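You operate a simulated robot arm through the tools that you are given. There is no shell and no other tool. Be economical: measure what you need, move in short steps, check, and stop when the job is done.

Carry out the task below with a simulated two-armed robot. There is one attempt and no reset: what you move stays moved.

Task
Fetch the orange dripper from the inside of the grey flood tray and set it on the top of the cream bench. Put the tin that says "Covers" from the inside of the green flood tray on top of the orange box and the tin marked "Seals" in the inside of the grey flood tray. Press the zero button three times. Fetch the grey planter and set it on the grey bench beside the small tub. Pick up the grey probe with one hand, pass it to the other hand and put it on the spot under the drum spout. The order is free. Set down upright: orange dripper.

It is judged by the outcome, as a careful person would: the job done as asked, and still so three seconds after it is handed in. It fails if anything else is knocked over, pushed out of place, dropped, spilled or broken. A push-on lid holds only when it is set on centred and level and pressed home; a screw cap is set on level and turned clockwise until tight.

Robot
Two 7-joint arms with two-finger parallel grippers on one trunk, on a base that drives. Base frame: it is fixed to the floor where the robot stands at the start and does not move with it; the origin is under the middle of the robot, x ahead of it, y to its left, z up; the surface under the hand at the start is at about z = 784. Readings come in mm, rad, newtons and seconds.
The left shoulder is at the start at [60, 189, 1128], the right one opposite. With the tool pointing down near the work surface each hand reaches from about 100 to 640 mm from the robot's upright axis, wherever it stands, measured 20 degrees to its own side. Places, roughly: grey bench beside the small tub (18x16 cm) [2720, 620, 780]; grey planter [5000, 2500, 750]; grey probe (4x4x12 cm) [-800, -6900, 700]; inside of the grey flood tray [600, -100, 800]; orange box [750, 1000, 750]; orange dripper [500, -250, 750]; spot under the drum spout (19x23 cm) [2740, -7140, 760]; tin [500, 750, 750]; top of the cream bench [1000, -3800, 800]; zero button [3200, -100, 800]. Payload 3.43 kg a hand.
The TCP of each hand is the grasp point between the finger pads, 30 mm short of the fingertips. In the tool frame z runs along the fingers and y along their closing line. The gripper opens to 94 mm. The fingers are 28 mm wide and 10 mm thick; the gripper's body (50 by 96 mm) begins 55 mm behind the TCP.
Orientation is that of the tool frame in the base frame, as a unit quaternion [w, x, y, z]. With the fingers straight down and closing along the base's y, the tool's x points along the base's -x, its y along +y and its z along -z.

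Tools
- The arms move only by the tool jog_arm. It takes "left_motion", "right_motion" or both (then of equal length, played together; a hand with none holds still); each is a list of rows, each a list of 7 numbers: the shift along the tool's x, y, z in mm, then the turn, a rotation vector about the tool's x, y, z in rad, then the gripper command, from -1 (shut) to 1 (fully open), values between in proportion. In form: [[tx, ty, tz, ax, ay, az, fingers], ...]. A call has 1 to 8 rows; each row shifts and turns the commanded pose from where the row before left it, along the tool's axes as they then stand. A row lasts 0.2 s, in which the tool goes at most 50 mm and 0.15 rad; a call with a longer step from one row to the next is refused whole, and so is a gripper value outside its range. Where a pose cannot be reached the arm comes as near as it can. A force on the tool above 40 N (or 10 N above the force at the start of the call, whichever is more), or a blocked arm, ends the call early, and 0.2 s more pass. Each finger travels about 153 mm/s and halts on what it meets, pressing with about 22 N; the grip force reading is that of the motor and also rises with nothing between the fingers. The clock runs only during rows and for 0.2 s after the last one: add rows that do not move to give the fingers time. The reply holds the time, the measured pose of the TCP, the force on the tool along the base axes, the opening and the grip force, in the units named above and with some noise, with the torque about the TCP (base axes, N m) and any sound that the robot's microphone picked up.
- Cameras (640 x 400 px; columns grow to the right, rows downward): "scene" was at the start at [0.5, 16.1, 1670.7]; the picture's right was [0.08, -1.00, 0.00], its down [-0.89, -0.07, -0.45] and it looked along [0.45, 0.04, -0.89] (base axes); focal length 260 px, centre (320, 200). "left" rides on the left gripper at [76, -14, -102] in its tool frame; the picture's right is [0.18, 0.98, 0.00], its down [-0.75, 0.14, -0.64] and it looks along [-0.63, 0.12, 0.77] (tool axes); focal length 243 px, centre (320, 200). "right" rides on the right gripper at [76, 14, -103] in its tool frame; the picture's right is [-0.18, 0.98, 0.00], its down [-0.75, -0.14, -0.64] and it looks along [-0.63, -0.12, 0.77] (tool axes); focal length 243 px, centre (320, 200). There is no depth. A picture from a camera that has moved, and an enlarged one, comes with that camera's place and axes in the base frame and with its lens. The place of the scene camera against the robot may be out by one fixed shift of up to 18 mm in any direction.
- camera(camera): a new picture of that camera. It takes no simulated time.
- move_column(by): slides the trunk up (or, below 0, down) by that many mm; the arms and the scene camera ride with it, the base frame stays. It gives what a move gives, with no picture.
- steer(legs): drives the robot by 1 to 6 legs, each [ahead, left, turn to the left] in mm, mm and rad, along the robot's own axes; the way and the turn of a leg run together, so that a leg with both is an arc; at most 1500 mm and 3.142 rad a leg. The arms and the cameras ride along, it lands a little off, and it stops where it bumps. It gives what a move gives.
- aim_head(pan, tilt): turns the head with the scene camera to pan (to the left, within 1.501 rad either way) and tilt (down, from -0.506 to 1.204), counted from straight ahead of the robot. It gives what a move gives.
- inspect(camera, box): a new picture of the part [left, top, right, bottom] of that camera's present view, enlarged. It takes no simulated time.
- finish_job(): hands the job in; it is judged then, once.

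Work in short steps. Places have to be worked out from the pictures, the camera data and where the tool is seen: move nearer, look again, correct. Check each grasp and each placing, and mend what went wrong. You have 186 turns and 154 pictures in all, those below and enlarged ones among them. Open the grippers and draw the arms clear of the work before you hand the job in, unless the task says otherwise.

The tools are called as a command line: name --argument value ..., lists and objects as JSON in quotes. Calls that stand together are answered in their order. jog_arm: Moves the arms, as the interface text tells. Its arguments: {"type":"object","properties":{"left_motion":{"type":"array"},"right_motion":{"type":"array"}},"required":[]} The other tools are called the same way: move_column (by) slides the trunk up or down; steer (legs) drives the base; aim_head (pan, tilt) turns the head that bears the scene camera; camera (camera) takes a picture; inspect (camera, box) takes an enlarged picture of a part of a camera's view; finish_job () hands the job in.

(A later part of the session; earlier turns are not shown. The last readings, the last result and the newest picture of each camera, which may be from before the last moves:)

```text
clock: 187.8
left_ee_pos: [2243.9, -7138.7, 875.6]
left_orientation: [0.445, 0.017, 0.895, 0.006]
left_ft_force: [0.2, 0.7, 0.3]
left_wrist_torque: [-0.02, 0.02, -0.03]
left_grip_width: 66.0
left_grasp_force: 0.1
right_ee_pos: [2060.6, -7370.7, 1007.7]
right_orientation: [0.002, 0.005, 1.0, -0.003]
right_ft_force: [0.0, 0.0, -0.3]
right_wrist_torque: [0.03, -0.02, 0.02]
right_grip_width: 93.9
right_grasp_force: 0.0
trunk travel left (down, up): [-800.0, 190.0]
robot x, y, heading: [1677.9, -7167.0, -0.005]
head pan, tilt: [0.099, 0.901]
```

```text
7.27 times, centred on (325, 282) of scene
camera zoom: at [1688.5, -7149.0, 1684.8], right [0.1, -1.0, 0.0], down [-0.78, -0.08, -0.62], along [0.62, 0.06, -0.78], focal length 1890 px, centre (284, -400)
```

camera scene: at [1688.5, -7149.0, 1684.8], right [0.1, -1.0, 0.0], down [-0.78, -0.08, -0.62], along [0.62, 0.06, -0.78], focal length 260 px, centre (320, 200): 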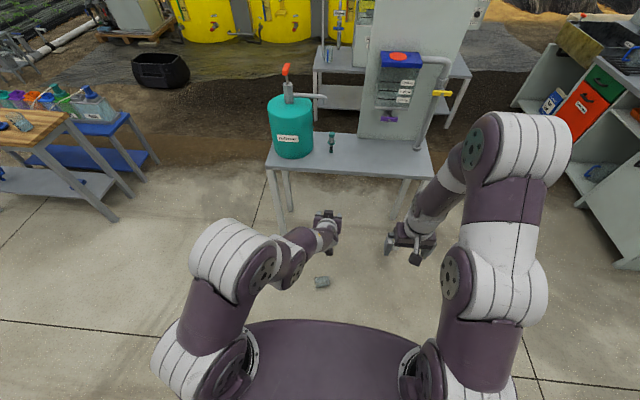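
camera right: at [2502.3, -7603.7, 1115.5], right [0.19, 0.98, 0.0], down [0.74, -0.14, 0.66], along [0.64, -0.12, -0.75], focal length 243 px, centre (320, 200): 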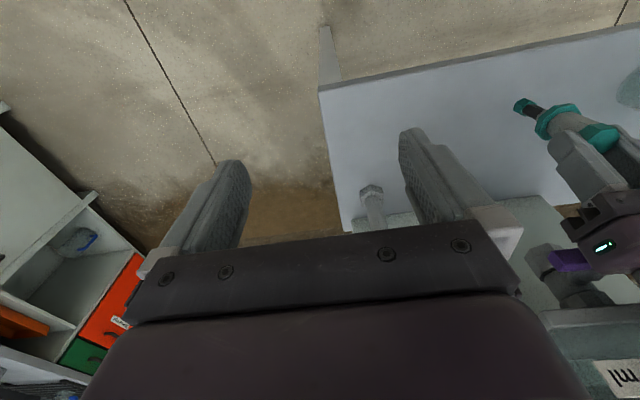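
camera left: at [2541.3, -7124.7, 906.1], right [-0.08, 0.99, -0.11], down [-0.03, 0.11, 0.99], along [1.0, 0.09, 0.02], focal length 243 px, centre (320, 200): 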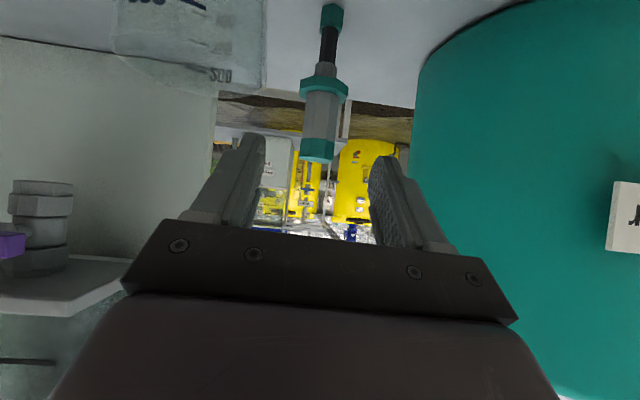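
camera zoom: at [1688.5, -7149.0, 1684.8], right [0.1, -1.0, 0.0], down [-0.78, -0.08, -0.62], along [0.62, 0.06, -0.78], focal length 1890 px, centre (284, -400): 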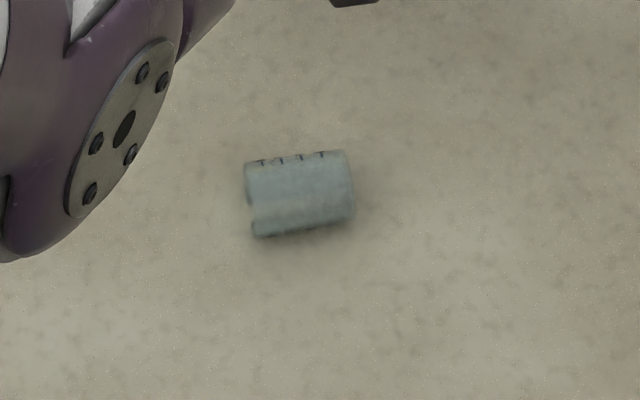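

The beaker lies rim toward +y, base toward −y, at about [2323,-7103]. I'll stand on its base side (facing +y), pick it off the floor with the trunk lowered, and put it back. First restore the left hand to vertical and drive around.

jog_arm --left_motion '[[0, 0, -20, 0, 0.14, 0, 0.4], [0, 0, -20, 0, 0.14, 0, 0.4], [0, 0, -20, 0, 0.14, 0, 0.4], [0, 0, -20, 0, 0.14, 0, 0.4], [0, 0, -20, 0, 0.14, 0, 0.4], [0, 0, -20, 0, 0.14, 0, 0.4]]'

steer --legs '[[0, -480, 0], [0, 0, 1.57], [0, -475, 0]]'

camera --camera "right"

camera --camera "scene"

```text
clock: 189.2
left_ee_pos: [2179.8, -7139.7, 973.2]
left_orientation: [0.041, 0.013, 0.999, 0.012]
left_ft_force: [0.1, -1.2, 0.6]
left_wrist_torque: [0.02, -0.01, 0.0]
left_grip_width: 65.9
left_grasp_force: 0.1
right_ee_pos: [2060.4, -7370.5, 1009.2]
right_orientation: [0.004, 0.004, 1.0, -0.003]
right_ft_force: [-0.4, -0.2, 0.1]
right_wrist_torque: [-0.01, -0.02, -0.04]
right_grip_width: 94.2
right_grasp_force: 0.0
trunk travel left (down, up): [-800.0, 190.0]
robot x, y, heading: [1675.3, -7167.8, -0.002]
head pan, tilt: [0.099, 0.901]
```

```text
clock: 198.4
left_ee_pos: [2110.7, -7128.5, 974.0]
left_orientation: [-0.021, 0.708, -0.705, -0.038]
left_ft_force: [-0.2, -0.2, -0.2]
left_wrist_torque: [-0.02, 0.0, -0.02]
left_grip_width: 65.7
left_grasp_force: 0.1
right_ee_pos: [2343.5, -7242.8, 1009.6]
right_orientation: [-0.003, 0.714, -0.7, 0.0]
right_ft_force: [-0.3, 0.9, -0.5]
right_wrist_torque: [0.02, 0.01, 0.0]
right_grip_width: 94.1
right_grasp_force: 0.1
trunk travel left (down, up): [-800.0, 190.0]
robot x, y, heading: [2153.3, -7633.9, 1.601]
head pan, tilt: [0.099, 0.901]
```

```text
39 pictures are left
camera right: at [2331.0, -7319.1, 1111.5], right [-0.99, 0.16, 0.0], down [0.12, 0.75, 0.65], along [0.11, 0.64, -0.76], focal length 243 px, centre (320, 200)
```

right: 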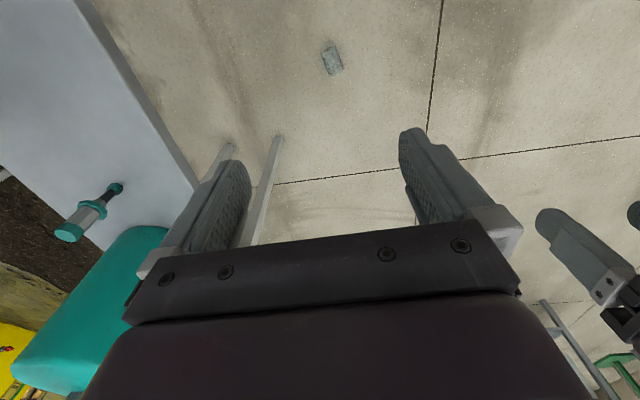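

```text
38 pictures are left
camera scene: at [2143.3, -7607.6, 1684.8], right [0.99, 0.13, 0.0], down [0.1, -0.78, -0.62], along [-0.08, 0.62, -0.78], focal length 260 px, centre (320, 200)
```

scene: 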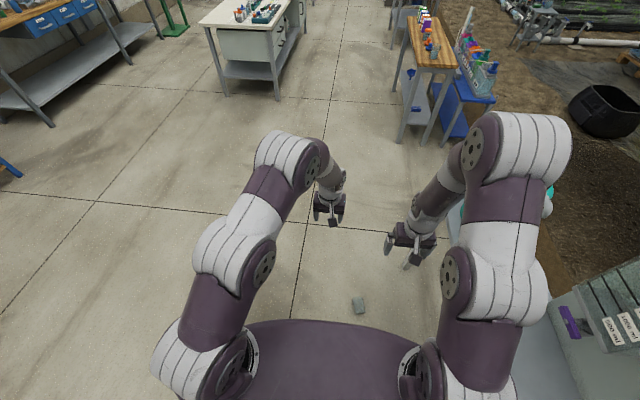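

Beaker at ≈[2320,-7113], axis turned ~25° left. I lower the trunk by 620 mm and look again from the right hand.

move_column --by -620

camera --camera "right"

```text
refused: -620 is not a number from -400 to 400
```

```text
37 pictures are left
camera right: at [2331.0, -7319.1, 1111.5], right [-0.99, 0.16, 0.0], down [0.12, 0.75, 0.65], along [0.11, 0.64, -0.76], focal length 243 px, centre (320, 200)
```

right: 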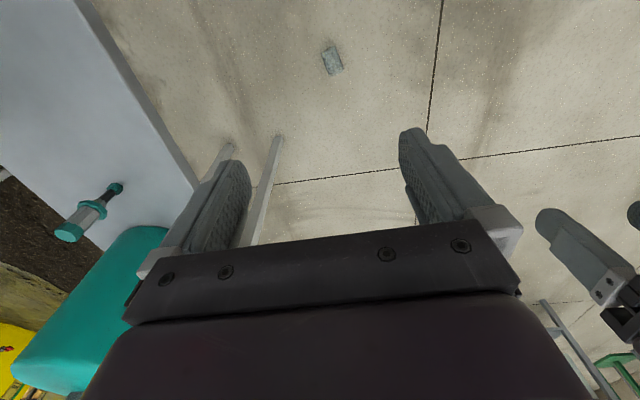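

The limit is 400 per call, and the right elbow would be close to the table edge when lowered; I strafe 130 mm left first, then lower in two calls.

steer --legs '[[0, 130, -0.03]]'

move_column --by -350

move_column --by -270

camera --camera "right"

camera --camera "scene"

```text
clock: 199.7
left_ee_pos: [1995.6, -7129.5, 973.7]
left_orientation: [0.022, -0.697, 0.716, 0.04]
left_ft_force: [0.2, -0.1, 0.4]
left_wrist_torque: [0.03, 0.0, -0.01]
left_grip_width: 65.7
left_grasp_force: 0.1
right_ee_pos: [2225.8, -7250.3, 1009.5]
right_orientation: [0.004, -0.704, 0.71, 0.001]
right_ft_force: [-0.5, -0.1, -1.1]
right_wrist_torque: [-0.02, 0.0, -0.01]
right_grip_width: 94.0
right_grasp_force: 0.0
trunk travel left (down, up): [-800.0, 190.0]
robot x, y, heading: [2024.6, -7635.2, 1.569]
head pan, tilt: [0.099, 0.901]
```

```text
clock: 203.1
left_ee_pos: [1994.2, -7129.1, 623.1]
left_orientation: [0.023, -0.697, 0.715, 0.038]
left_ft_force: [0.2, 0.2, 0.5]
left_wrist_torque: [-0.01, -0.02, -0.02]
left_grip_width: 65.8
left_grasp_force: 0.0
right_ee_pos: [2224.3, -7249.8, 659.4]
right_orientation: [0.004, -0.704, 0.71, 0.0]
right_ft_force: [-0.6, -0.2, 0.0]
right_wrist_torque: [0.01, -0.03, -0.02]
right_grip_width: 94.0
right_grasp_force: 0.1
trunk travel left (down, up): [-450.0, 540.0]
robot x, y, heading: [2026.9, -7633.9, 1.567]
head pan, tilt: [0.099, 0.901]
```

```text
clock: 205.8
left_ee_pos: [1996.3, -7129.0, 353.5]
left_orientation: [0.022, -0.697, 0.716, 0.038]
left_ft_force: [-0.4, -0.1, -1.0]
left_wrist_torque: [-0.02, 0.0, -0.01]
left_grip_width: 65.9
left_grasp_force: 0.0
right_ee_pos: [2224.9, -7250.8, 389.0]
right_orientation: [0.004, -0.703, 0.711, 0.001]
right_ft_force: [0.3, 0.2, 0.1]
right_wrist_torque: [-0.01, -0.02, 0.0]
right_grip_width: 94.0
right_grasp_force: 0.2
trunk travel left (down, up): [-180.0, 810.0]
robot x, y, heading: [2019.1, -7634.9, 1.566]
head pan, tilt: [0.099, 0.901]
```

```text
36 pictures are left
camera right: at [2209.7, -7326.5, 491.6], right [-0.98, 0.19, 0.0], down [0.14, 0.75, 0.65], along [0.13, 0.63, -0.76], focal length 243 px, centre (320, 200)
```

right: 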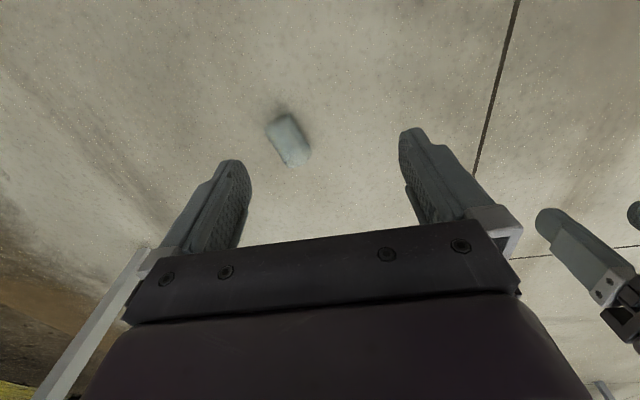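

```text
35 pictures are left
camera scene: at [2013.0, -7609.2, 1064.9], right [1.0, 0.1, 0.0], down [0.08, -0.78, -0.62], along [-0.06, 0.62, -0.78], focal length 260 px, centre (320, 200)
```

scene: 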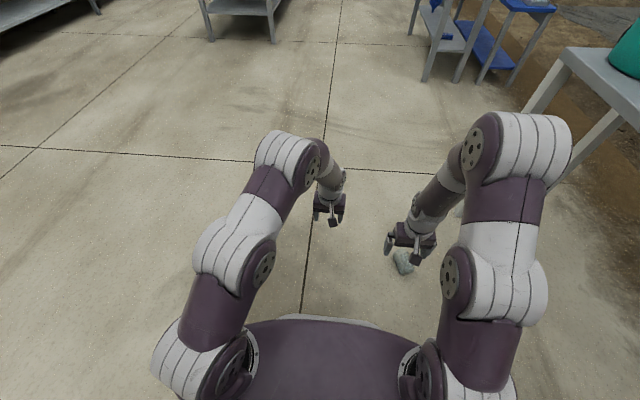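

Refined: beaker centre [2319,-7114], axis ~8° left of my forward. I bring the right hand over the rim part at z≈130.

jog_arm --right_motion '[[-19.6, -11.4, 32, 0, 0, 0, 1], [-19.6, -11.4, 32, 0, 0, 0, 1], [-19.6, -11.4, 32, 0, 0, 0, 1], [-19.6, -11.4, 32, 0, 0, 0, 1], [-19.6, -11.4, 32, 0, 0, 0, 1], [-19.6, -11.4, 32, 0, 0, 0, 1], [-19.6, -11.4, 32, 0, 0, 0, 1], [-19.6, -11.4, 32, 0, 0, -0.13, 1]]'

camera --camera "right"

```text
clock: 207.6
left_ee_pos: [1995.5, -7130.2, 353.3]
left_orientation: [0.021, -0.698, 0.715, 0.038]
left_ft_force: [0.2, 0.5, 0.0]
left_wrist_torque: [0.01, -0.01, -0.01]
left_grip_width: 66.0
left_grasp_force: 0.1
right_ee_pos: [2319.9, -7093.6, 136.4]
right_orientation: [-0.004, 0.748, -0.663, 0.0]
right_ft_force: [-0.2, -0.5, -0.1]
right_wrist_torque: [-0.05, -0.04, 0.01]
right_grip_width: 94.0
right_grasp_force: 0.1
trunk travel left (down, up): [-180.0, 810.0]
robot x, y, heading: [2023.4, -7635.9, 1.569]
head pan, tilt: [0.099, 0.901]
```

```text
34 pictures are left
camera right: at [2314.1, -7170.8, 238.5], right [-1.0, 0.06, -0.01], down [0.05, 0.76, 0.65], along [0.05, 0.65, -0.76], focal length 243 px, centre (320, 200)
```

right: 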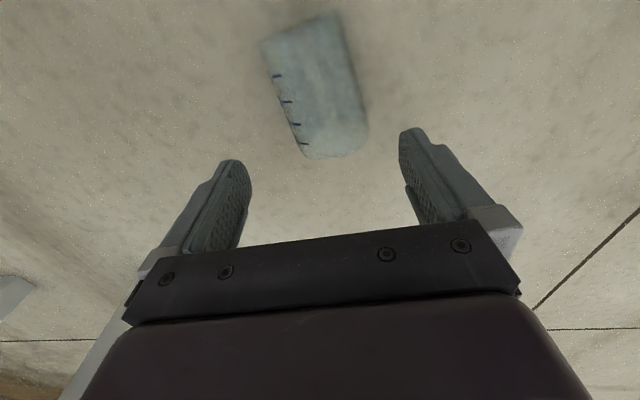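

Orientation confirmed (base toward the robot). Fine-align yaw by 0.09 and shift 6 mm left, then lower to z≈45.

jog_arm --right_motion '[[3, 6, 0, 0, 0, -0.09, 1], [0, 0, 25, 0, 0, 0, 1], [0, 0, 25, 0, 0, 0, 1], [0, 0, 25, 0, 0, 0, 1], [0, 0, 15, 0, 0, 0, 1]]'

camera --camera "right"

```text
clock: 208.8
left_ee_pos: [1995.5, -7129.4, 353.6]
left_orientation: [0.022, -0.697, 0.716, 0.039]
left_ft_force: [-0.4, 0.4, 0.3]
left_wrist_torque: [-0.01, 0.0, -0.01]
left_grip_width: 65.9
left_grasp_force: 0.0
right_ee_pos: [2313.9, -7092.6, 68.4]
right_orientation: [-0.01, 0.778, -0.629, -0.004]
right_ft_force: [0.1, 0.6, 0.3]
right_wrist_torque: [0.01, -0.01, -0.01]
right_grip_width: 93.9
right_grasp_force: 0.0
right hand out of reach, approached as far as the arm can: row 4, 5
trunk travel left (down, up): [-180.0, 810.0]
robot x, y, heading: [2022.4, -7634.9, 1.572]
head pan, tilt: [0.099, 0.901]
```

```text
33 pictures are left
camera right: at [2316.0, -7170.9, 170.9], right [-1.0, -0.03, -0.01], down [-0.02, 0.75, 0.66], along [-0.01, 0.66, -0.75], focal length 243 px, centre (320, 200)
```

right: 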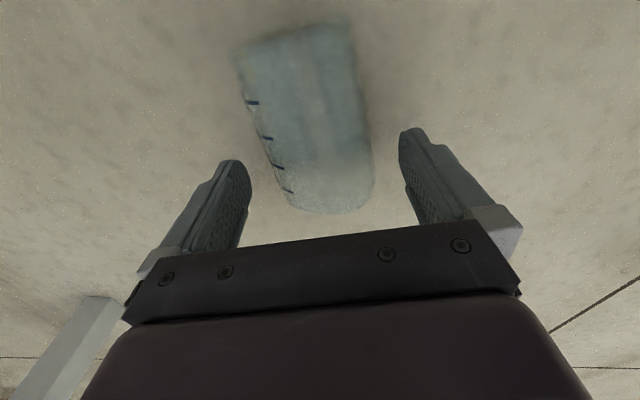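

Aligned; the arm is at its reach limit downward, so I lower the trunk 27 mm.

move_column --by -27

camera --camera "right"

```text
clock: 209.5
left_ee_pos: [1995.1, -7129.5, 326.0]
left_orientation: [0.022, -0.697, 0.715, 0.039]
left_ft_force: [0.6, -0.6, 0.0]
left_wrist_torque: [0.0, -0.02, 0.04]
left_grip_width: 65.8
left_grasp_force: 0.0
right_ee_pos: [2316.3, -7086.4, 48.0]
right_orientation: [-0.017, 0.778, -0.628, -0.007]
right_ft_force: [0.7, -0.1, -0.2]
right_wrist_torque: [0.0, -0.01, 0.01]
right_grip_width: 93.9
right_grasp_force: 0.1
trunk travel left (down, up): [-153.0, 837.0]
robot x, y, heading: [2022.9, -7635.3, 1.569]
head pan, tilt: [0.099, 0.901]
```

```text
32 pictures are left
camera right: at [2317.1, -7165.9, 148.0], right [-1.0, -0.02, -0.01], down [-0.03, 0.74, 0.67], along [-0.01, 0.67, -0.74], focal length 243 px, centre (320, 200)
```

right: 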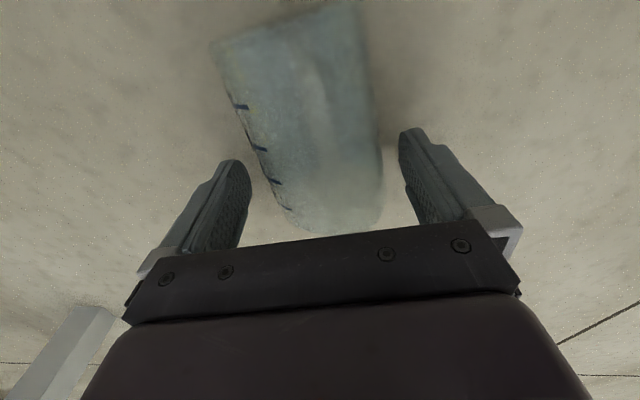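

Fingers straddle the beaker near its rim. Shift 6 mm back toward its middle and close.

jog_arm --right_motion '[[6, 0, 0, 0, 0, 0, 1], [0, 0, 0, 0, 0, 0, 0.5], [0, 0, 0, 0, 0, 0, 0.2], [0, 0, 0, 0, 0, 0, -0.3], [0, 0, 0, 0, 0, 0, -1], [0, 0, 0, 0, 0, 0, -1]]'

move_column --by 120

camera --camera "right"

```text
clock: 210.9
left_ee_pos: [1995.5, -7129.7, 327.6]
left_orientation: [0.022, -0.697, 0.716, 0.039]
left_ft_force: [-0.4, 0.2, -0.1]
left_wrist_torque: [0.0, 0.02, 0.0]
left_grip_width: 65.9
left_grasp_force: 0.2
right_ee_pos: [2313.4, -7109.6, 31.5]
right_orientation: [-0.004, 0.778, -0.629, 0.0]
right_ft_force: [-6.3, 0.2, 7.6]
right_wrist_torque: [-0.11, 0.42, -0.05]
right_grip_width: 68.0
right_grasp_force: 21.9
trunk travel left (down, up): [-153.0, 837.0]
robot x, y, heading: [2025.3, -7632.2, 1.569]
head pan, tilt: [0.099, 0.901]
```

```text
clock: 212.4
left_ee_pos: [1995.0, -7128.8, 445.9]
left_orientation: [0.022, -0.697, 0.716, 0.039]
left_ft_force: [1.2, 0.1, 0.7]
left_wrist_torque: [0.0, 0.0, 0.01]
left_grip_width: 65.8
left_grasp_force: 0.0
right_ee_pos: [2312.5, -7108.4, 149.4]
right_orientation: [-0.005, 0.778, -0.628, -0.001]
right_ft_force: [0.0, 0.2, -0.4]
right_wrist_torque: [0.01, 0.0, -0.01]
right_grip_width: 67.7
right_grasp_force: 22.6
trunk travel left (down, up): [-273.0, 717.0]
robot x, y, heading: [2022.5, -7635.1, 1.57]
head pan, tilt: [0.099, 0.901]
```

```text
31 pictures are left
camera right: at [2314.7, -7186.2, 252.5], right [-1.0, -0.03, -0.01], down [-0.02, 0.76, 0.65], along [-0.01, 0.65, -0.76], focal length 243 px, centre (320, 200)
```

right: 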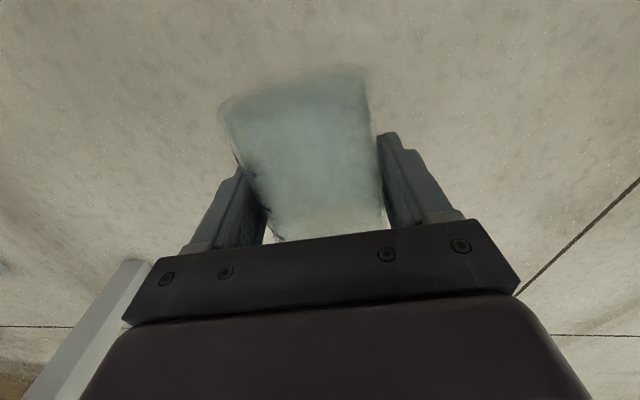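

The beaker is gripped at mid-height (67.7 mm). I raise the trunk back up 527 mm in two steps.

move_column --by 350

move_column --by 250

steer --legs '[[-150, 250, 0], [0, 0, -1.57]]'

jog_arm --right_motion '[[15, 5, -25, 0, 0, 0.1, -1], [15, 5, -25, 0, 0, 0.11, -1], [10, 5, -25, 0, -0.1, 0, -1], [0, 0, -25, 0, -0.14, 0, -1], [0, 0, -15, 0, -0.14, 0, -1], [0, 0, -10, 0, -0.14, 0, -1], [0, 0, 0, 0, -0.14, 0, -1], [0, 0, 0, 0, -0.14, 0, -1]]'

camera --camera "right"

```text
clock: 215.9
left_ee_pos: [1995.9, -7128.3, 795.7]
left_orientation: [0.021, -0.696, 0.716, 0.038]
left_ft_force: [0.7, 0.0, 0.4]
left_wrist_torque: [-0.02, 0.01, 0.02]
left_grip_width: 65.6
left_grasp_force: 0.1
right_ee_pos: [2313.1, -7108.4, 500.6]
right_orientation: [-0.005, 0.778, -0.628, 0.0]
right_ft_force: [-0.3, 0.1, -0.6]
right_wrist_torque: [-0.02, 0.02, -0.03]
right_grip_width: 67.0
right_grasp_force: 22.0
trunk travel left (down, up): [-623.0, 367.0]
robot x, y, heading: [2022.5, -7634.0, 1.561]
head pan, tilt: [0.099, 0.901]
```

```text
clock: 218.4
left_ee_pos: [1995.0, -7128.8, 1045.1]
left_orientation: [0.021, -0.698, 0.715, 0.038]
left_ft_force: [-0.4, 0.6, -1.0]
left_wrist_torque: [0.0, 0.02, -0.01]
left_grip_width: 65.7
left_grasp_force: 0.1
right_ee_pos: [2312.7, -7108.7, 749.2]
right_orientation: [-0.005, 0.778, -0.628, 0.0]
right_ft_force: [0.2, 0.4, -0.8]
right_wrist_torque: [0.06, -0.03, 0.0]
right_grip_width: 67.0
right_grasp_force: 22.1
trunk travel left (down, up): [-873.0, 117.0]
robot x, y, heading: [2027.0, -7634.1, 1.573]
head pan, tilt: [0.099, 0.901]
```

```text
clock: 224.2
left_ee_pos: [2283.2, -7755.4, 1046.1]
left_orientation: [0.043, 0.009, 0.999, 0.012]
left_ft_force: [0.3, 0.0, 0.3]
left_wrist_torque: [0.01, 0.0, -0.01]
left_grip_width: 65.7
left_grasp_force: 0.1
right_ee_pos: [2307.3, -8073.9, 749.8]
right_orientation: [0.002, -0.11, 0.994, -0.003]
right_ft_force: [-0.5, -0.4, -0.4]
right_wrist_torque: [-0.05, 0.0, 0.01]
right_grip_width: 66.3
right_grasp_force: 22.4
trunk travel left (down, up): [-873.0, 117.0]
robot x, y, heading: [1781.2, -7784.6, 0.008]
head pan, tilt: [0.099, 0.901]
```

```text
clock: 226.1
left_ee_pos: [2281.5, -7755.4, 1046.4]
left_orientation: [0.043, 0.009, 0.999, 0.011]
left_ft_force: [0.8, -0.8, 0.3]
left_wrist_torque: [0.01, 0.0, -0.01]
left_grip_width: 65.8
left_grasp_force: 0.1
right_ee_pos: [2280.3, -8060.0, 846.8]
right_orientation: [0.326, -0.01, 0.945, 0.026]
right_ft_force: [-0.2, -0.5, 0.1]
right_wrist_torque: [-0.03, 0.02, 0.01]
right_grip_width: 66.1
right_grasp_force: 21.7
right hand out of reach, approached as far as the arm can: row 6, 7, 8
trunk travel left (down, up): [-873.0, 117.0]
robot x, y, heading: [1774.3, -7784.1, 0.01]
head pan, tilt: [0.099, 0.901]
```

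```text
30 pictures are left
camera right: at [2156.4, -8049.7, 881.3], right [0.11, 0.98, 0.15], down [0.2, -0.17, 0.96], along [0.97, -0.08, -0.22], focal length 243 px, centre (320, 200)
```

right: 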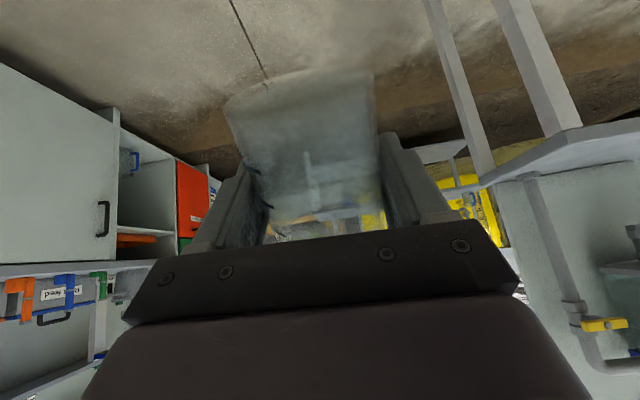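

Tilt reached ~0.66 rad; the arm is limited there. I bring the hand inward (lateral −160, nearer) and continue tilting.

jog_arm --right_motion '[[15, 28, -12, 0, 0, 0, -1], [15, 28, -12, 0, 0, 0, -1], [15, 28, -12, 0, 0, 0, -1], [15, 28, -12, 0, 0, 0, -1], [10, 0, -10, 0, -0.14, 0, -1], [0, 0, 0, 0, -0.14, 0, -1], [0, 0, 0, 0, -0.14, 0, -1]]'

camera --camera "right"

```text
clock: 227.7
left_ee_pos: [2284.0, -7755.4, 1046.8]
left_orientation: [0.042, 0.008, 0.999, 0.013]
left_ft_force: [0.3, 0.6, -1.4]
left_wrist_torque: [0.01, -0.01, 0.0]
left_grip_width: 65.8
left_grasp_force: 0.1
right_ee_pos: [2253.6, -8008.0, 814.6]
right_orientation: [0.52, 0.004, 0.853, 0.038]
right_ft_force: [-1.3, 0.1, -0.4]
right_wrist_torque: [-0.01, -0.01, 0.0]
right_grip_width: 65.9
right_grasp_force: 21.6
right hand out of reach, approached as far as the arm can: row 1, 2, 3, 4, 5, 6, 7
trunk travel left (down, up): [-873.0, 117.0]
robot x, y, heading: [1774.8, -7787.9, 0.009]
head pan, tilt: [0.099, 0.901]
```

```text
29 pictures are left
camera right: at [2128.2, -7995.1, 796.6], right [0.05, 0.97, 0.23], down [-0.22, -0.21, 0.95], along [0.97, -0.1, 0.2], focal length 243 px, centre (320, 200)
```

right: 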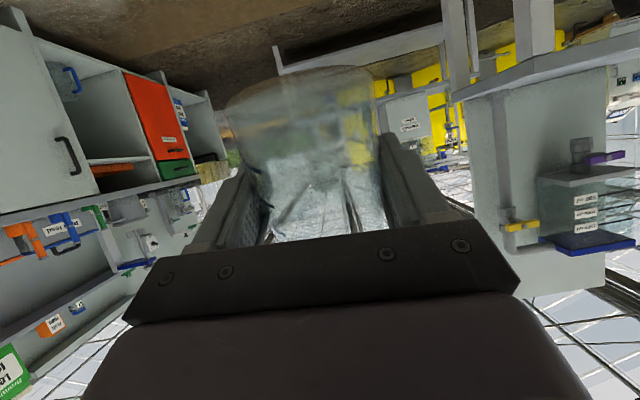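

Tilt is now ~1.09 rad. Move up and further inward while tilting a bit more.

jog_arm --right_motion '[[-25, 20, -10, 0, 0, 0, -1], [-25, 20, -10, 0, 0, 0, -1], [0, 20, 0, 0, -0.1, 0, -1], [0, 0, 0, 0, -0.12, 0, -1], [0, 0, 0, 0, -0.1, 0, -1]]'

camera --camera "right"

```text
clock: 228.8
left_ee_pos: [2283.9, -7755.7, 1045.4]
left_orientation: [0.043, 0.008, 0.999, 0.012]
left_ft_force: [-0.4, -0.1, -0.9]
left_wrist_torque: [0.0, 0.0, 0.03]
left_grip_width: 65.7
left_grasp_force: 0.0
right_ee_pos: [2280.8, -8011.4, 865.3]
right_orientation: [0.56, -0.002, 0.828, 0.035]
right_ft_force: [0.7, -0.2, -1.5]
right_wrist_torque: [0.01, -0.01, 0.01]
right_grip_width: 65.7
right_grasp_force: 21.7
right hand out of reach, approached as far as the arm can: row 1, 2, 3, 4, 5
trunk travel left (down, up): [-873.0, 117.0]
robot x, y, heading: [1774.8, -7786.0, 0.003]
head pan, tilt: [0.099, 0.901]
```

```text
28 pictures are left
camera right: at [2157.2, -7999.0, 834.2], right [0.03, 0.97, 0.23], down [-0.31, -0.21, 0.93], along [0.95, -0.1, 0.29], focal length 243 px, centre (320, 200)
```

right: 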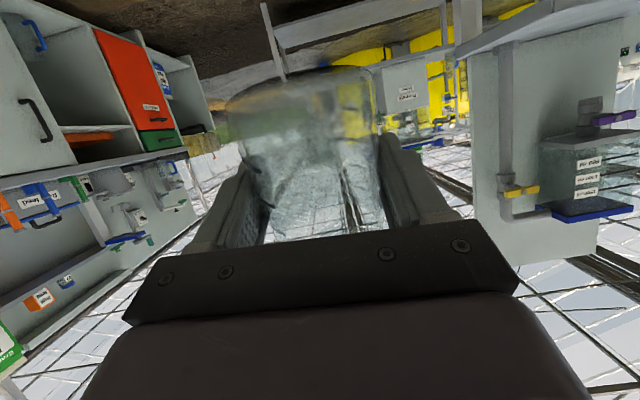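

Tilt ≈1.19 rad. Try an inward move alone to gain wrist freedom, then the last tilt.

jog_arm --right_motion '[[0, 30, 0, 0, 0, 0, -1], [0, 30, 0, 0, 0, 0, -1], [0, 30, 0, 0, 0, 0, -1], [0, 0, 0, 0, -0.1, 0, -1], [0, 0, 0, 0, -0.1, 0, -1]]'

```text
clock: 230.1
left_ee_pos: [2282.8, -7753.6, 1044.9]
left_orientation: [0.042, 0.009, 0.999, 0.012]
left_ft_force: [0.1, -1.0, -0.3]
left_wrist_torque: [-0.02, 0.02, -0.02]
left_grip_width: 65.9
left_grasp_force: 0.0
right_ee_pos: [2280.8, -8011.3, 865.4]
right_orientation: [0.56, -0.001, 0.828, 0.035]
right_ft_force: [-0.2, 0.5, -0.5]
right_wrist_torque: [-0.03, 0.0, 0.01]
right_grip_width: 65.9
right_grasp_force: 22.6
right hand out of reach, approached as far as the arm can: row 1, 2, 3, 4, 5
trunk travel left (down, up): [-873.0, 117.0]
robot x, y, heading: [1776.0, -7788.2, 0.002]
head pan, tilt: [0.099, 0.901]
```

The wrist is at its limit; 1.19 rad is adequate. I pull the left hand well back (drum pump is on that side), then drive left 820 mm.

jog_arm --left_motion '[[35, 30, 0, 0, 0, 0, 0.4], [35, 30, 0, 0, 0, 0, 0.4], [35, 30, 0, 0, 0, 0, 0.4], [35, 30, 0, 0, 0, 0, 0.4], [35, 30, 0, 0, 0, 0, 0.4]]'

steer --legs '[[0, 815, 0]]'

camera --camera "right"

camera --camera "scene"

```text
clock: 231.2
left_ee_pos: [2108.5, -7601.0, 1036.5]
left_orientation: [0.044, 0.009, 0.999, 0.012]
left_ft_force: [-1.1, 0.0, -0.3]
left_wrist_torque: [-0.02, -0.04, 0.04]
left_grip_width: 65.7
left_grasp_force: 0.2
right_ee_pos: [2279.0, -8010.4, 865.5]
right_orientation: [0.561, -0.001, 0.827, 0.034]
right_ft_force: [-1.0, 0.5, -0.9]
right_wrist_torque: [0.0, 0.0, -0.03]
right_grip_width: 65.7
right_grasp_force: 22.5
trunk travel left (down, up): [-873.0, 117.0]
robot x, y, heading: [1779.0, -7788.9, 0.004]
head pan, tilt: [0.099, 0.901]
```

```text
clock: 235.6
left_ee_pos: [2107.2, -6786.9, 1036.0]
left_orientation: [0.043, 0.01, 0.999, 0.011]
left_ft_force: [0.4, -0.4, 0.3]
left_wrist_torque: [0.0, 0.02, -0.03]
left_grip_width: 65.6
left_grasp_force: 0.1
right_ee_pos: [2275.7, -7195.4, 864.7]
right_orientation: [0.561, -0.001, 0.827, 0.035]
right_ft_force: [-0.7, 0.4, -0.1]
right_wrist_torque: [0.0, 0.01, 0.02]
right_grip_width: 65.8
right_grasp_force: 21.6
trunk travel left (down, up): [-873.0, 117.0]
robot x, y, heading: [1774.2, -6974.5, 0.007]
head pan, tilt: [0.099, 0.901]
```

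```text
27 pictures are left
camera right: at [2152.3, -7184.1, 834.2], right [0.03, 0.97, 0.23], down [-0.31, -0.21, 0.93], along [0.95, -0.1, 0.29], focal length 243 px, centre (320, 200)
```

right: 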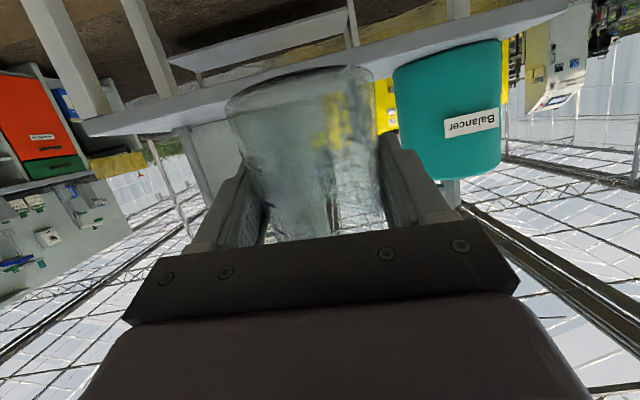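

```text
26 pictures are left
camera scene: at [1786.3, -6953.0, 1757.8], right [0.1, -0.99, 0.0], down [-0.78, -0.08, -0.62], along [0.62, 0.06, -0.78], focal length 260 px, centre (320, 200)
```

scene: 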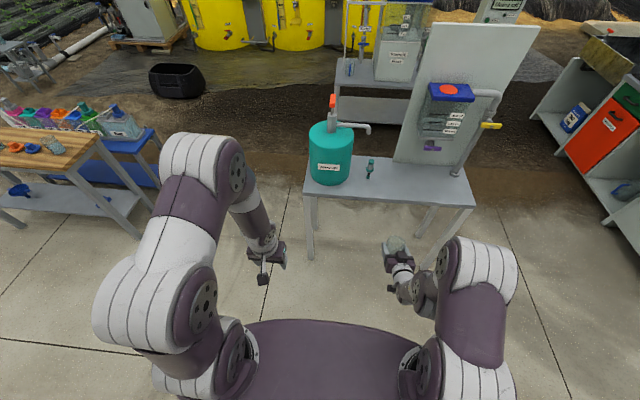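

Aligned laterally (y≈−7195). Drive forward 385 mm so the beaker is over its original place.

steer --legs '[[385, 0, -0.005]]'

camera --camera "scene"

camera --camera "right"

```text
clock: 238.0
left_ee_pos: [2483.6, -6784.9, 1035.4]
left_orientation: [0.043, 0.009, 0.999, 0.012]
left_ft_force: [0.0, -0.1, 0.7]
left_wrist_torque: [0.01, 0.0, 0.03]
left_grip_width: 65.7
left_grasp_force: 0.1
right_ee_pos: [2654.5, -7193.3, 866.6]
right_orientation: [0.561, 0.0, 0.827, 0.033]
right_ft_force: [-0.5, -0.5, -0.8]
right_wrist_torque: [0.03, 0.03, -0.01]
right_grip_width: 65.5
right_grasp_force: 22.2
trunk travel left (down, up): [-873.0, 117.0]
robot x, y, heading: [2149.6, -6970.0, 0.002]
head pan, tilt: [0.099, 0.901]
```

```text
25 pictures are left
camera scene: at [2163.3, -6951.0, 1757.8], right [0.1, -0.99, 0.0], down [-0.78, -0.08, -0.62], along [0.62, 0.06, -0.78], focal length 260 px, centre (320, 200)
```

scene: 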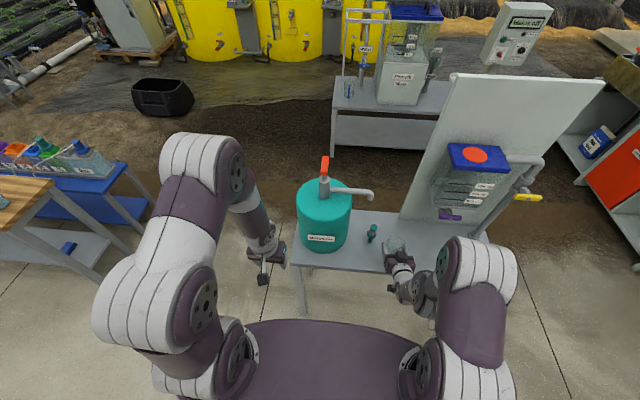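

```text
24 pictures are left
camera right: at [2529.9, -7182.1, 834.4], right [0.03, 0.97, 0.23], down [-0.31, -0.21, 0.93], along [0.95, -0.1, 0.29], focal length 243 px, centre (320, 200)
```

right: 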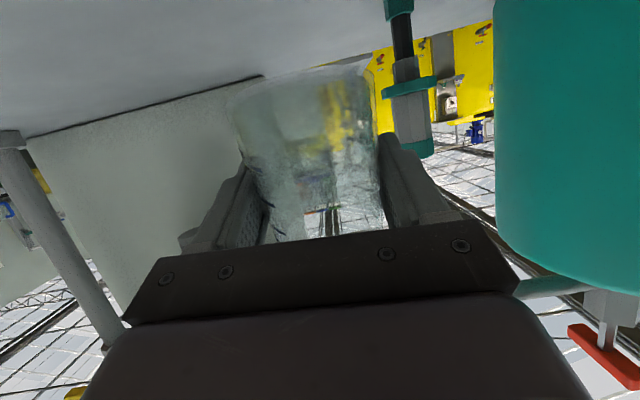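

The beaker is above its place; probe still standing. Lower via the trunk 40 mm, then in small steps.

move_column --by -40

move_column --by -6

move_column --by -5

```text
clock: 238.8
left_ee_pos: [2483.7, -6784.1, 995.8]
left_orientation: [0.042, 0.009, 0.999, 0.011]
left_ft_force: [-0.4, -0.2, -0.4]
left_wrist_torque: [0.01, 0.0, 0.01]
left_grip_width: 66.0
left_grasp_force: 0.0
right_ee_pos: [2652.8, -7193.3, 824.3]
right_orientation: [0.56, 0.001, 0.828, 0.033]
right_ft_force: [-0.8, -1.1, -0.7]
right_wrist_torque: [-0.06, -0.01, -0.01]
right_grip_width: 65.6
right_grasp_force: 21.9
trunk travel left (down, up): [-833.0, 157.0]
robot x, y, heading: [2153.0, -6970.6, 0.004]
head pan, tilt: [0.099, 0.901]
```

```text
clock: 239.4
left_ee_pos: [2484.9, -6784.8, 990.7]
left_orientation: [0.043, 0.009, 0.999, 0.012]
left_ft_force: [0.0, -0.3, -0.3]
left_wrist_torque: [0.01, -0.03, 0.02]
left_grip_width: 65.8
left_grasp_force: 0.0
right_ee_pos: [2653.6, -7193.6, 819.5]
right_orientation: [0.56, 0.0, 0.828, 0.034]
right_ft_force: [1.5, -0.4, 2.1]
right_wrist_torque: [0.0, -0.06, -0.01]
right_grip_width: 65.6
right_grasp_force: 22.1
trunk travel left (down, up): [-827.0, 163.0]
robot x, y, heading: [2155.1, -6976.3, 0.004]
head pan, tilt: [0.099, 0.901]
```

```text
clock: 239.9
left_ee_pos: [2481.1, -6781.6, 985.8]
left_orientation: [0.044, 0.009, 0.999, 0.012]
left_ft_force: [0.3, -0.4, 0.2]
left_wrist_torque: [0.02, 0.03, 0.0]
left_grip_width: 65.6
left_grasp_force: 0.1
right_ee_pos: [2654.3, -7194.4, 816.8]
right_orientation: [0.563, -0.001, 0.826, 0.034]
right_ft_force: [-2.7, 2.6, 24.1]
right_wrist_torque: [-0.15, -0.17, 0.0]
right_grip_width: 66.4
right_grasp_force: 22.6
trunk travel left (down, up): [-822.0, 168.0]
robot x, y, heading: [2153.5, -6969.5, 0.008]
head pan, tilt: [0.099, 0.901]
```

Contact. A few mm more lets the beaker level itself in the grip.

move_column --by -3

camera --camera "right"

```text
clock: 240.4
left_ee_pos: [2482.9, -6782.7, 982.0]
left_orientation: [0.044, 0.009, 0.999, 0.012]
left_ft_force: [0.8, 0.6, -0.2]
left_wrist_torque: [-0.02, 0.01, -0.03]
left_grip_width: 65.8
left_grasp_force: 0.0
right_ee_pos: [2653.5, -7192.3, 813.9]
right_orientation: [0.562, 0.0, 0.827, 0.033]
right_ft_force: [-2.9, 3.0, 22.8]
right_wrist_torque: [-0.1, -0.25, 0.02]
right_grip_width: 65.8
right_grasp_force: 22.5
trunk travel left (down, up): [-819.0, 171.0]
robot x, y, heading: [2150.6, -6972.1, 0.005]
head pan, tilt: [0.099, 0.901]
```

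```text
23 pictures are left
camera right: at [2529.2, -7181.0, 781.6], right [0.03, 0.97, 0.22], down [-0.31, -0.2, 0.93], along [0.95, -0.1, 0.3], focal length 243 px, centre (320, 200)
```

right: 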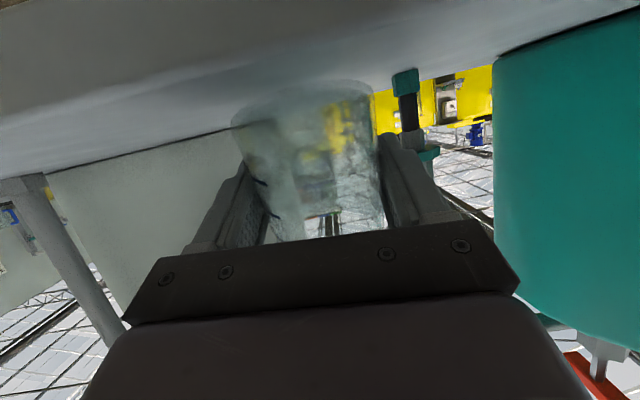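

It slides/levels steadily. Lower 4 mm more, then open the fingers slowly.

move_column --by -4

jog_arm --right_motion '[[0, 0, 0, 0, 0, 0, 0.42], [0, 0, 0, 0, 0, 0, 0.46], [0, 0, 0, 0, 0, 0, 0.5], [0, 0, 0, 0, 0, 0, 0.6], [0, 0, 0, 0, 0, 0, 0.8], [0, 0, 0, 0, 0, 0, 1], [0, 0, 0, 0, 0, 0, 1]]'

camera --camera "right"

```text
clock: 241.0
left_ee_pos: [2481.6, -6783.0, 977.4]
left_orientation: [0.044, 0.01, 0.999, 0.012]
left_ft_force: [0.8, -0.1, 0.0]
left_wrist_torque: [0.01, 0.0, 0.0]
left_grip_width: 65.5
left_grasp_force: 0.0
right_ee_pos: [2650.6, -7192.5, 808.3]
right_orientation: [0.56, -0.001, 0.828, 0.034]
right_ft_force: [-5.2, 4.3, 24.2]
right_wrist_torque: [-0.14, -0.18, 0.02]
right_grip_width: 65.7
right_grasp_force: 22.2
trunk travel left (down, up): [-815.0, 175.0]
robot x, y, heading: [2152.4, -6968.7, 0.007]
head pan, tilt: [0.099, 0.901]
```

```text
clock: 242.6
left_ee_pos: [2484.7, -6784.0, 978.1]
left_orientation: [0.043, 0.009, 0.999, 0.012]
left_ft_force: [0.0, -0.7, -0.4]
left_wrist_torque: [0.0, -0.02, 0.03]
left_grip_width: 65.9
left_grasp_force: 0.1
right_ee_pos: [2653.6, -7193.6, 807.8]
right_orientation: [0.56, 0.001, 0.828, 0.033]
right_ft_force: [0.0, -1.0, 0.4]
right_wrist_torque: [0.02, 0.02, 0.04]
right_grip_width: 93.8
right_grasp_force: 0.1
trunk travel left (down, up): [-815.0, 175.0]
robot x, y, heading: [2150.8, -6967.4, 0.009]
head pan, tilt: [0.099, 0.901]
```

```text
22 pictures are left
camera right: at [2530.1, -7182.0, 776.3], right [0.03, 0.97, 0.23], down [-0.31, -0.21, 0.93], along [0.95, -0.1, 0.29], focal length 243 px, centre (320, 200)
```

right: 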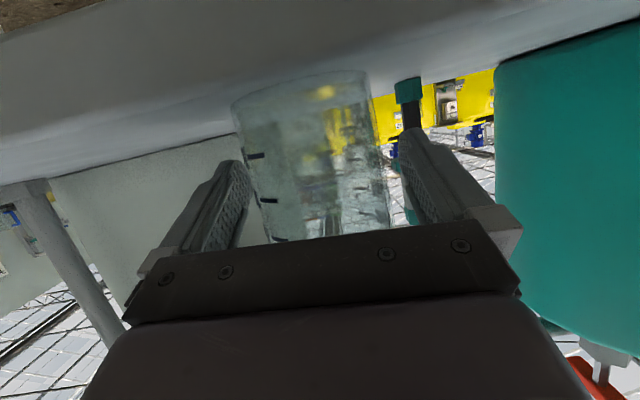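

Released; it stands. Withdraw by driving straight back.

steer --legs '[[-350, 0, 0]]'

camera --camera "scene"

jog_arm --right_motion '[[0, 0, -20, 0, 0.14, 0, 1], [0, 0, -20, 0, 0.14, 0, 1], [0, 0, -20, 0, 0.14, 0, 1], [0, 0, -20, 0, 0.14, 0, 1], [0, 0, -20, 0, 0.14, 0, 1], [0, 0, -20, 0, 0.14, 0, 1], [0, 0, -20, 0, 0.14, 0, 1], [0, 0, -20, 0, 0.14, 0, 1]]'

```text
clock: 244.9
left_ee_pos: [2131.1, -6786.6, 977.7]
left_orientation: [0.042, 0.013, 0.999, 0.011]
left_ft_force: [-0.2, 0.6, -0.3]
left_wrist_torque: [-0.05, -0.01, 0.03]
left_grip_width: 65.9
left_grasp_force: 0.0
right_ee_pos: [2298.0, -7198.7, 806.4]
right_orientation: [0.56, 0.004, 0.828, 0.031]
right_ft_force: [-0.2, -0.2, 0.3]
right_wrist_torque: [0.02, 0.03, 0.02]
right_grip_width: 93.9
right_grasp_force: 0.0
trunk travel left (down, up): [-815.0, 175.0]
robot x, y, heading: [1795.4, -6970.4, 0.0]
head pan, tilt: [0.099, 0.901]
```

```text
21 pictures are left
camera scene: at [1809.9, -6951.2, 1699.8], right [0.1, -1.0, 0.0], down [-0.78, -0.07, -0.62], along [0.62, 0.06, -0.78], focal length 260 px, centre (320, 200)
```

scene: 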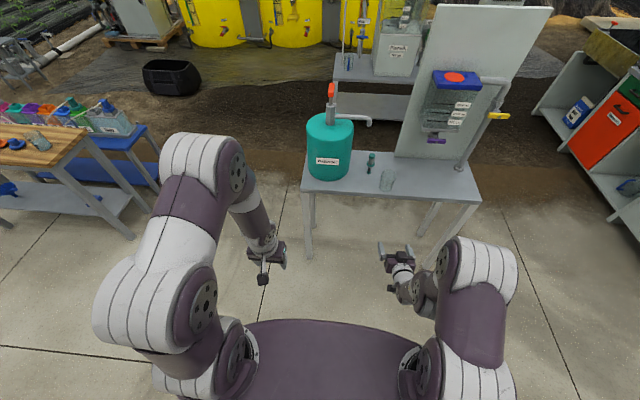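

```text
clock: 246.7
left_ee_pos: [2131.5, -6787.0, 977.7]
left_orientation: [0.042, 0.013, 0.999, 0.012]
left_ft_force: [0.9, 0.8, -0.6]
left_wrist_torque: [0.01, 0.02, 0.02]
left_grip_width: 65.7
left_grasp_force: 0.0
right_ee_pos: [2204.6, -7207.1, 918.1]
right_orientation: [0.055, -0.014, 0.998, 0.03]
right_ft_force: [-0.9, 0.1, 0.3]
right_wrist_torque: [-0.01, -0.01, -0.01]
right_grip_width: 93.8
right_grasp_force: 0.1
right hand out of reach, approached as far as the arm can: row 8
trunk travel left (down, up): [-815.0, 175.0]
robot x, y, heading: [1793.6, -6969.2, -0.001]
head pan, tilt: [0.099, 0.901]
```

The beaker is back upright in its place, and the probe still stands under the spout. Next the zero button: strafe along x≈1900 up to y≈−900 and look.

steer --legs '[[120, 0, 0], [0, 1500, 0], [0, 1500, 0], [0, 1500, 0], [0, 1500, 0]]'

aim_head --pan 0.35 --tilt 0.5

camera --camera "scene"

```text
clock: 276.1
left_ee_pos: [2211.4, -771.1, 976.9]
left_orientation: [0.042, 0.011, 0.999, 0.012]
left_ft_force: [0.7, 0.3, 0.0]
left_wrist_torque: [-0.01, 0.02, 0.01]
left_grip_width: 65.8
left_grasp_force: 0.0
right_ee_pos: [2286.1, -1190.3, 919.2]
right_orientation: [0.057, -0.016, 0.998, 0.03]
right_ft_force: [-0.9, -0.6, 0.8]
right_wrist_torque: [0.02, -0.01, 0.02]
right_grip_width: 93.9
right_grasp_force: 0.1
trunk travel left (down, up): [-815.0, 175.0]
robot x, y, heading: [1872.3, -950.3, 0.001]
head pan, tilt: [0.099, 0.901]
```

```text
clock: 277.0
left_ee_pos: [2210.6, -770.0, 977.1]
left_orientation: [0.043, 0.011, 0.999, 0.012]
left_ft_force: [-0.4, 0.2, -0.7]
left_wrist_torque: [0.01, 0.01, -0.03]
left_grip_width: 65.5
left_grasp_force: 0.2
right_ee_pos: [2286.0, -1190.3, 917.4]
right_orientation: [0.057, -0.016, 0.998, 0.03]
right_ft_force: [0.0, 0.1, 0.4]
right_wrist_torque: [-0.01, 0.02, -0.01]
right_grip_width: 94.0
right_grasp_force: 0.1
trunk travel left (down, up): [-815.0, 175.0]
robot x, y, heading: [1877.7, -952.5, -0.003]
head pan, tilt: [0.351, 0.499]
```

```text
20 pictures are left
camera scene: at [1900.4, -911.8, 1733.6], right [0.34, -0.94, 0.0], down [-0.45, -0.16, -0.88], along [0.82, 0.3, -0.48], focal length 260 px, centre (320, 200)
```

scene: 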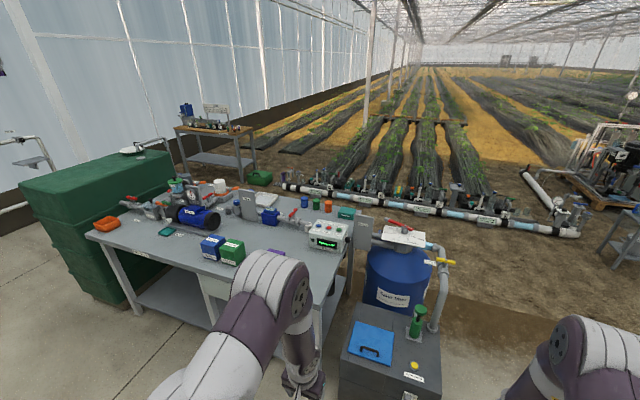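

A controller with display sits on the bench at (327,233). Enlarge it and the bench.

inspect --camera "scene" --box '[290, 205, 370, 265]'

inspect --camera "scene" --box '[80, 90, 300, 270]'

```text
6.67 times, centred on (330, 235) of scene
camera zoom: at [1900.4, -911.8, 1733.6], right [0.34, -0.94, 0.0], down [-0.45, -0.16, -0.88], along [0.82, 0.3, -0.48], focal length 1732 px, centre (253, -33)
```

zoom: 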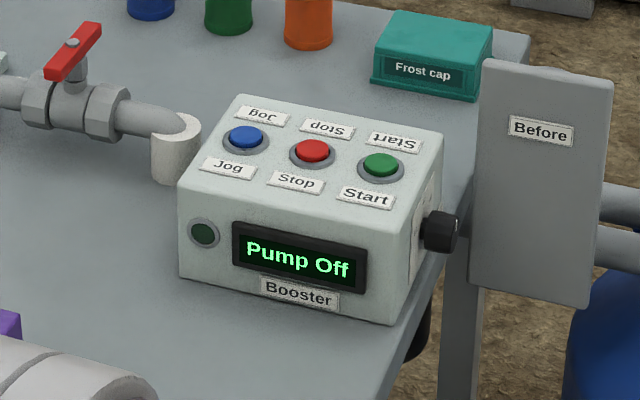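

```text
2.22 times, centred on (190, 180) of scene
camera zoom: at [1900.4, -911.8, 1733.6], right [0.34, -0.94, 0.0], down [-0.45, -0.16, -0.88], along [0.82, 0.3, -0.48], focal length 578 px, centre (609, 244)
```

zoom: 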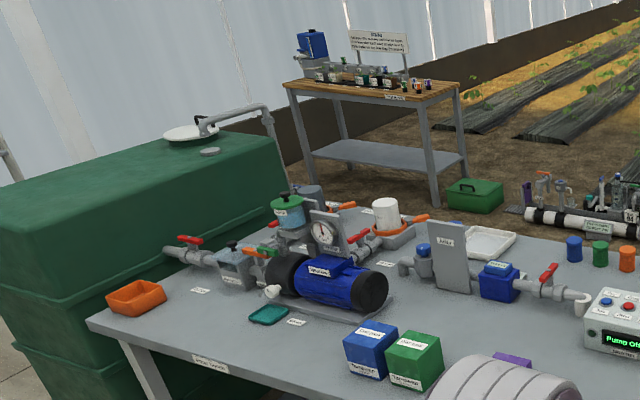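

The Booster box is not it; the hinted place [3200,-100] is the small blue meter deep on the bench, best reached from behind. I drive around the right end (y≈−1700), turn to face −x and come along the back side.

steer --legs '[[0, -750, 0], [1500, 0, 0], [750, 0, 0], [0, 0, 3.14], [0, -1400, 0]]'

aim_head --pan 0.0 --tilt 0.7

camera --camera "scene"

```text
clock: 305.5
left_ee_pos: [3754.0, -423.7, 977.5]
left_orientation: [0.013, 0.999, 0.003, -0.044]
left_ft_force: [0.5, 0.2, 0.3]
left_wrist_torque: [0.03, 0.0, 0.02]
left_grip_width: 65.6
left_grasp_force: 0.1
right_ee_pos: [3666.1, -5.6, 917.7]
right_orientation: [0.03, 0.997, 0.03, -0.057]
right_ft_force: [-0.4, 0.4, -0.3]
right_wrist_torque: [0.05, 0.0, -0.03]
right_grip_width: 94.0
right_grasp_force: 0.1
trunk travel left (down, up): [-815.0, 175.0]
robot x, y, heading: [4083.3, -229.3, -3.111]
head pan, tilt: [0.351, 0.499]
```

```text
clock: 306.3
left_ee_pos: [3753.4, -423.6, 977.6]
left_orientation: [0.012, 0.999, 0.003, -0.043]
left_ft_force: [0.0, 1.2, -1.0]
left_wrist_torque: [0.01, 0.0, -0.02]
left_grip_width: 65.6
left_grasp_force: 0.1
right_ee_pos: [3667.6, -7.0, 917.7]
right_orientation: [0.03, 0.997, 0.03, -0.057]
right_ft_force: [1.2, -0.3, 0.0]
right_wrist_torque: [0.01, 0.02, -0.02]
right_grip_width: 94.2
right_grasp_force: 0.0
trunk travel left (down, up): [-815.0, 175.0]
robot x, y, heading: [4079.4, -233.5, -3.11]
head pan, tilt: [0.0, 0.7]
```

```text
17 pictures are left
camera scene: at [4055.5, -220.7, 1716.0], right [-0.03, 1.0, 0.0], down [0.64, 0.02, -0.77], along [-0.76, -0.02, -0.64], focal length 260 px, centre (320, 200)
```

scene: 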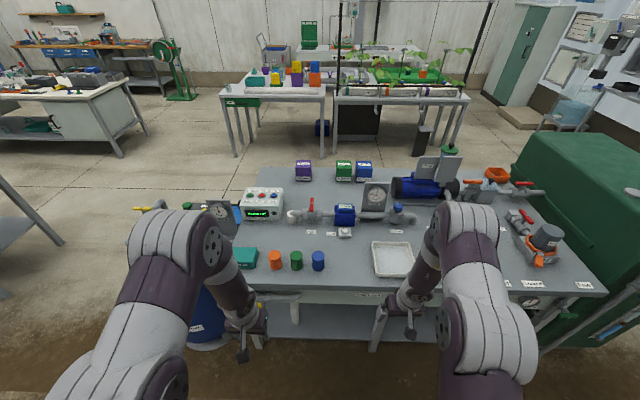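

From behind I can see the bench well. Enlarge the middle area around the blue meter.

inspect --camera "scene" --box '[280, 180, 430, 280]'

```text
4.00 times, centred on (355, 230) of scene
camera zoom: at [4055.5, -220.7, 1716.0], right [-0.03, 1.0, 0.0], down [0.64, 0.02, -0.77], along [-0.76, -0.02, -0.64], focal length 1040 px, centre (180, 80)
```

zoom: 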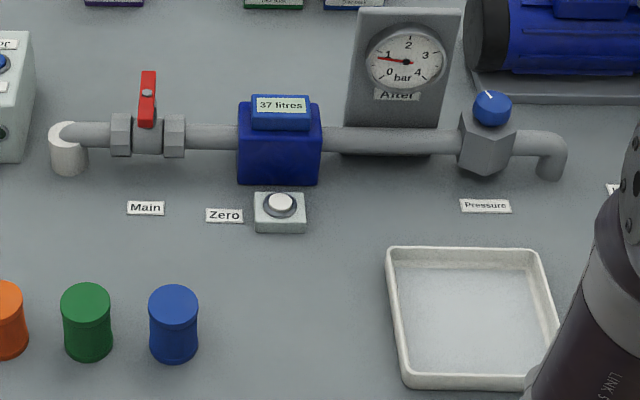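

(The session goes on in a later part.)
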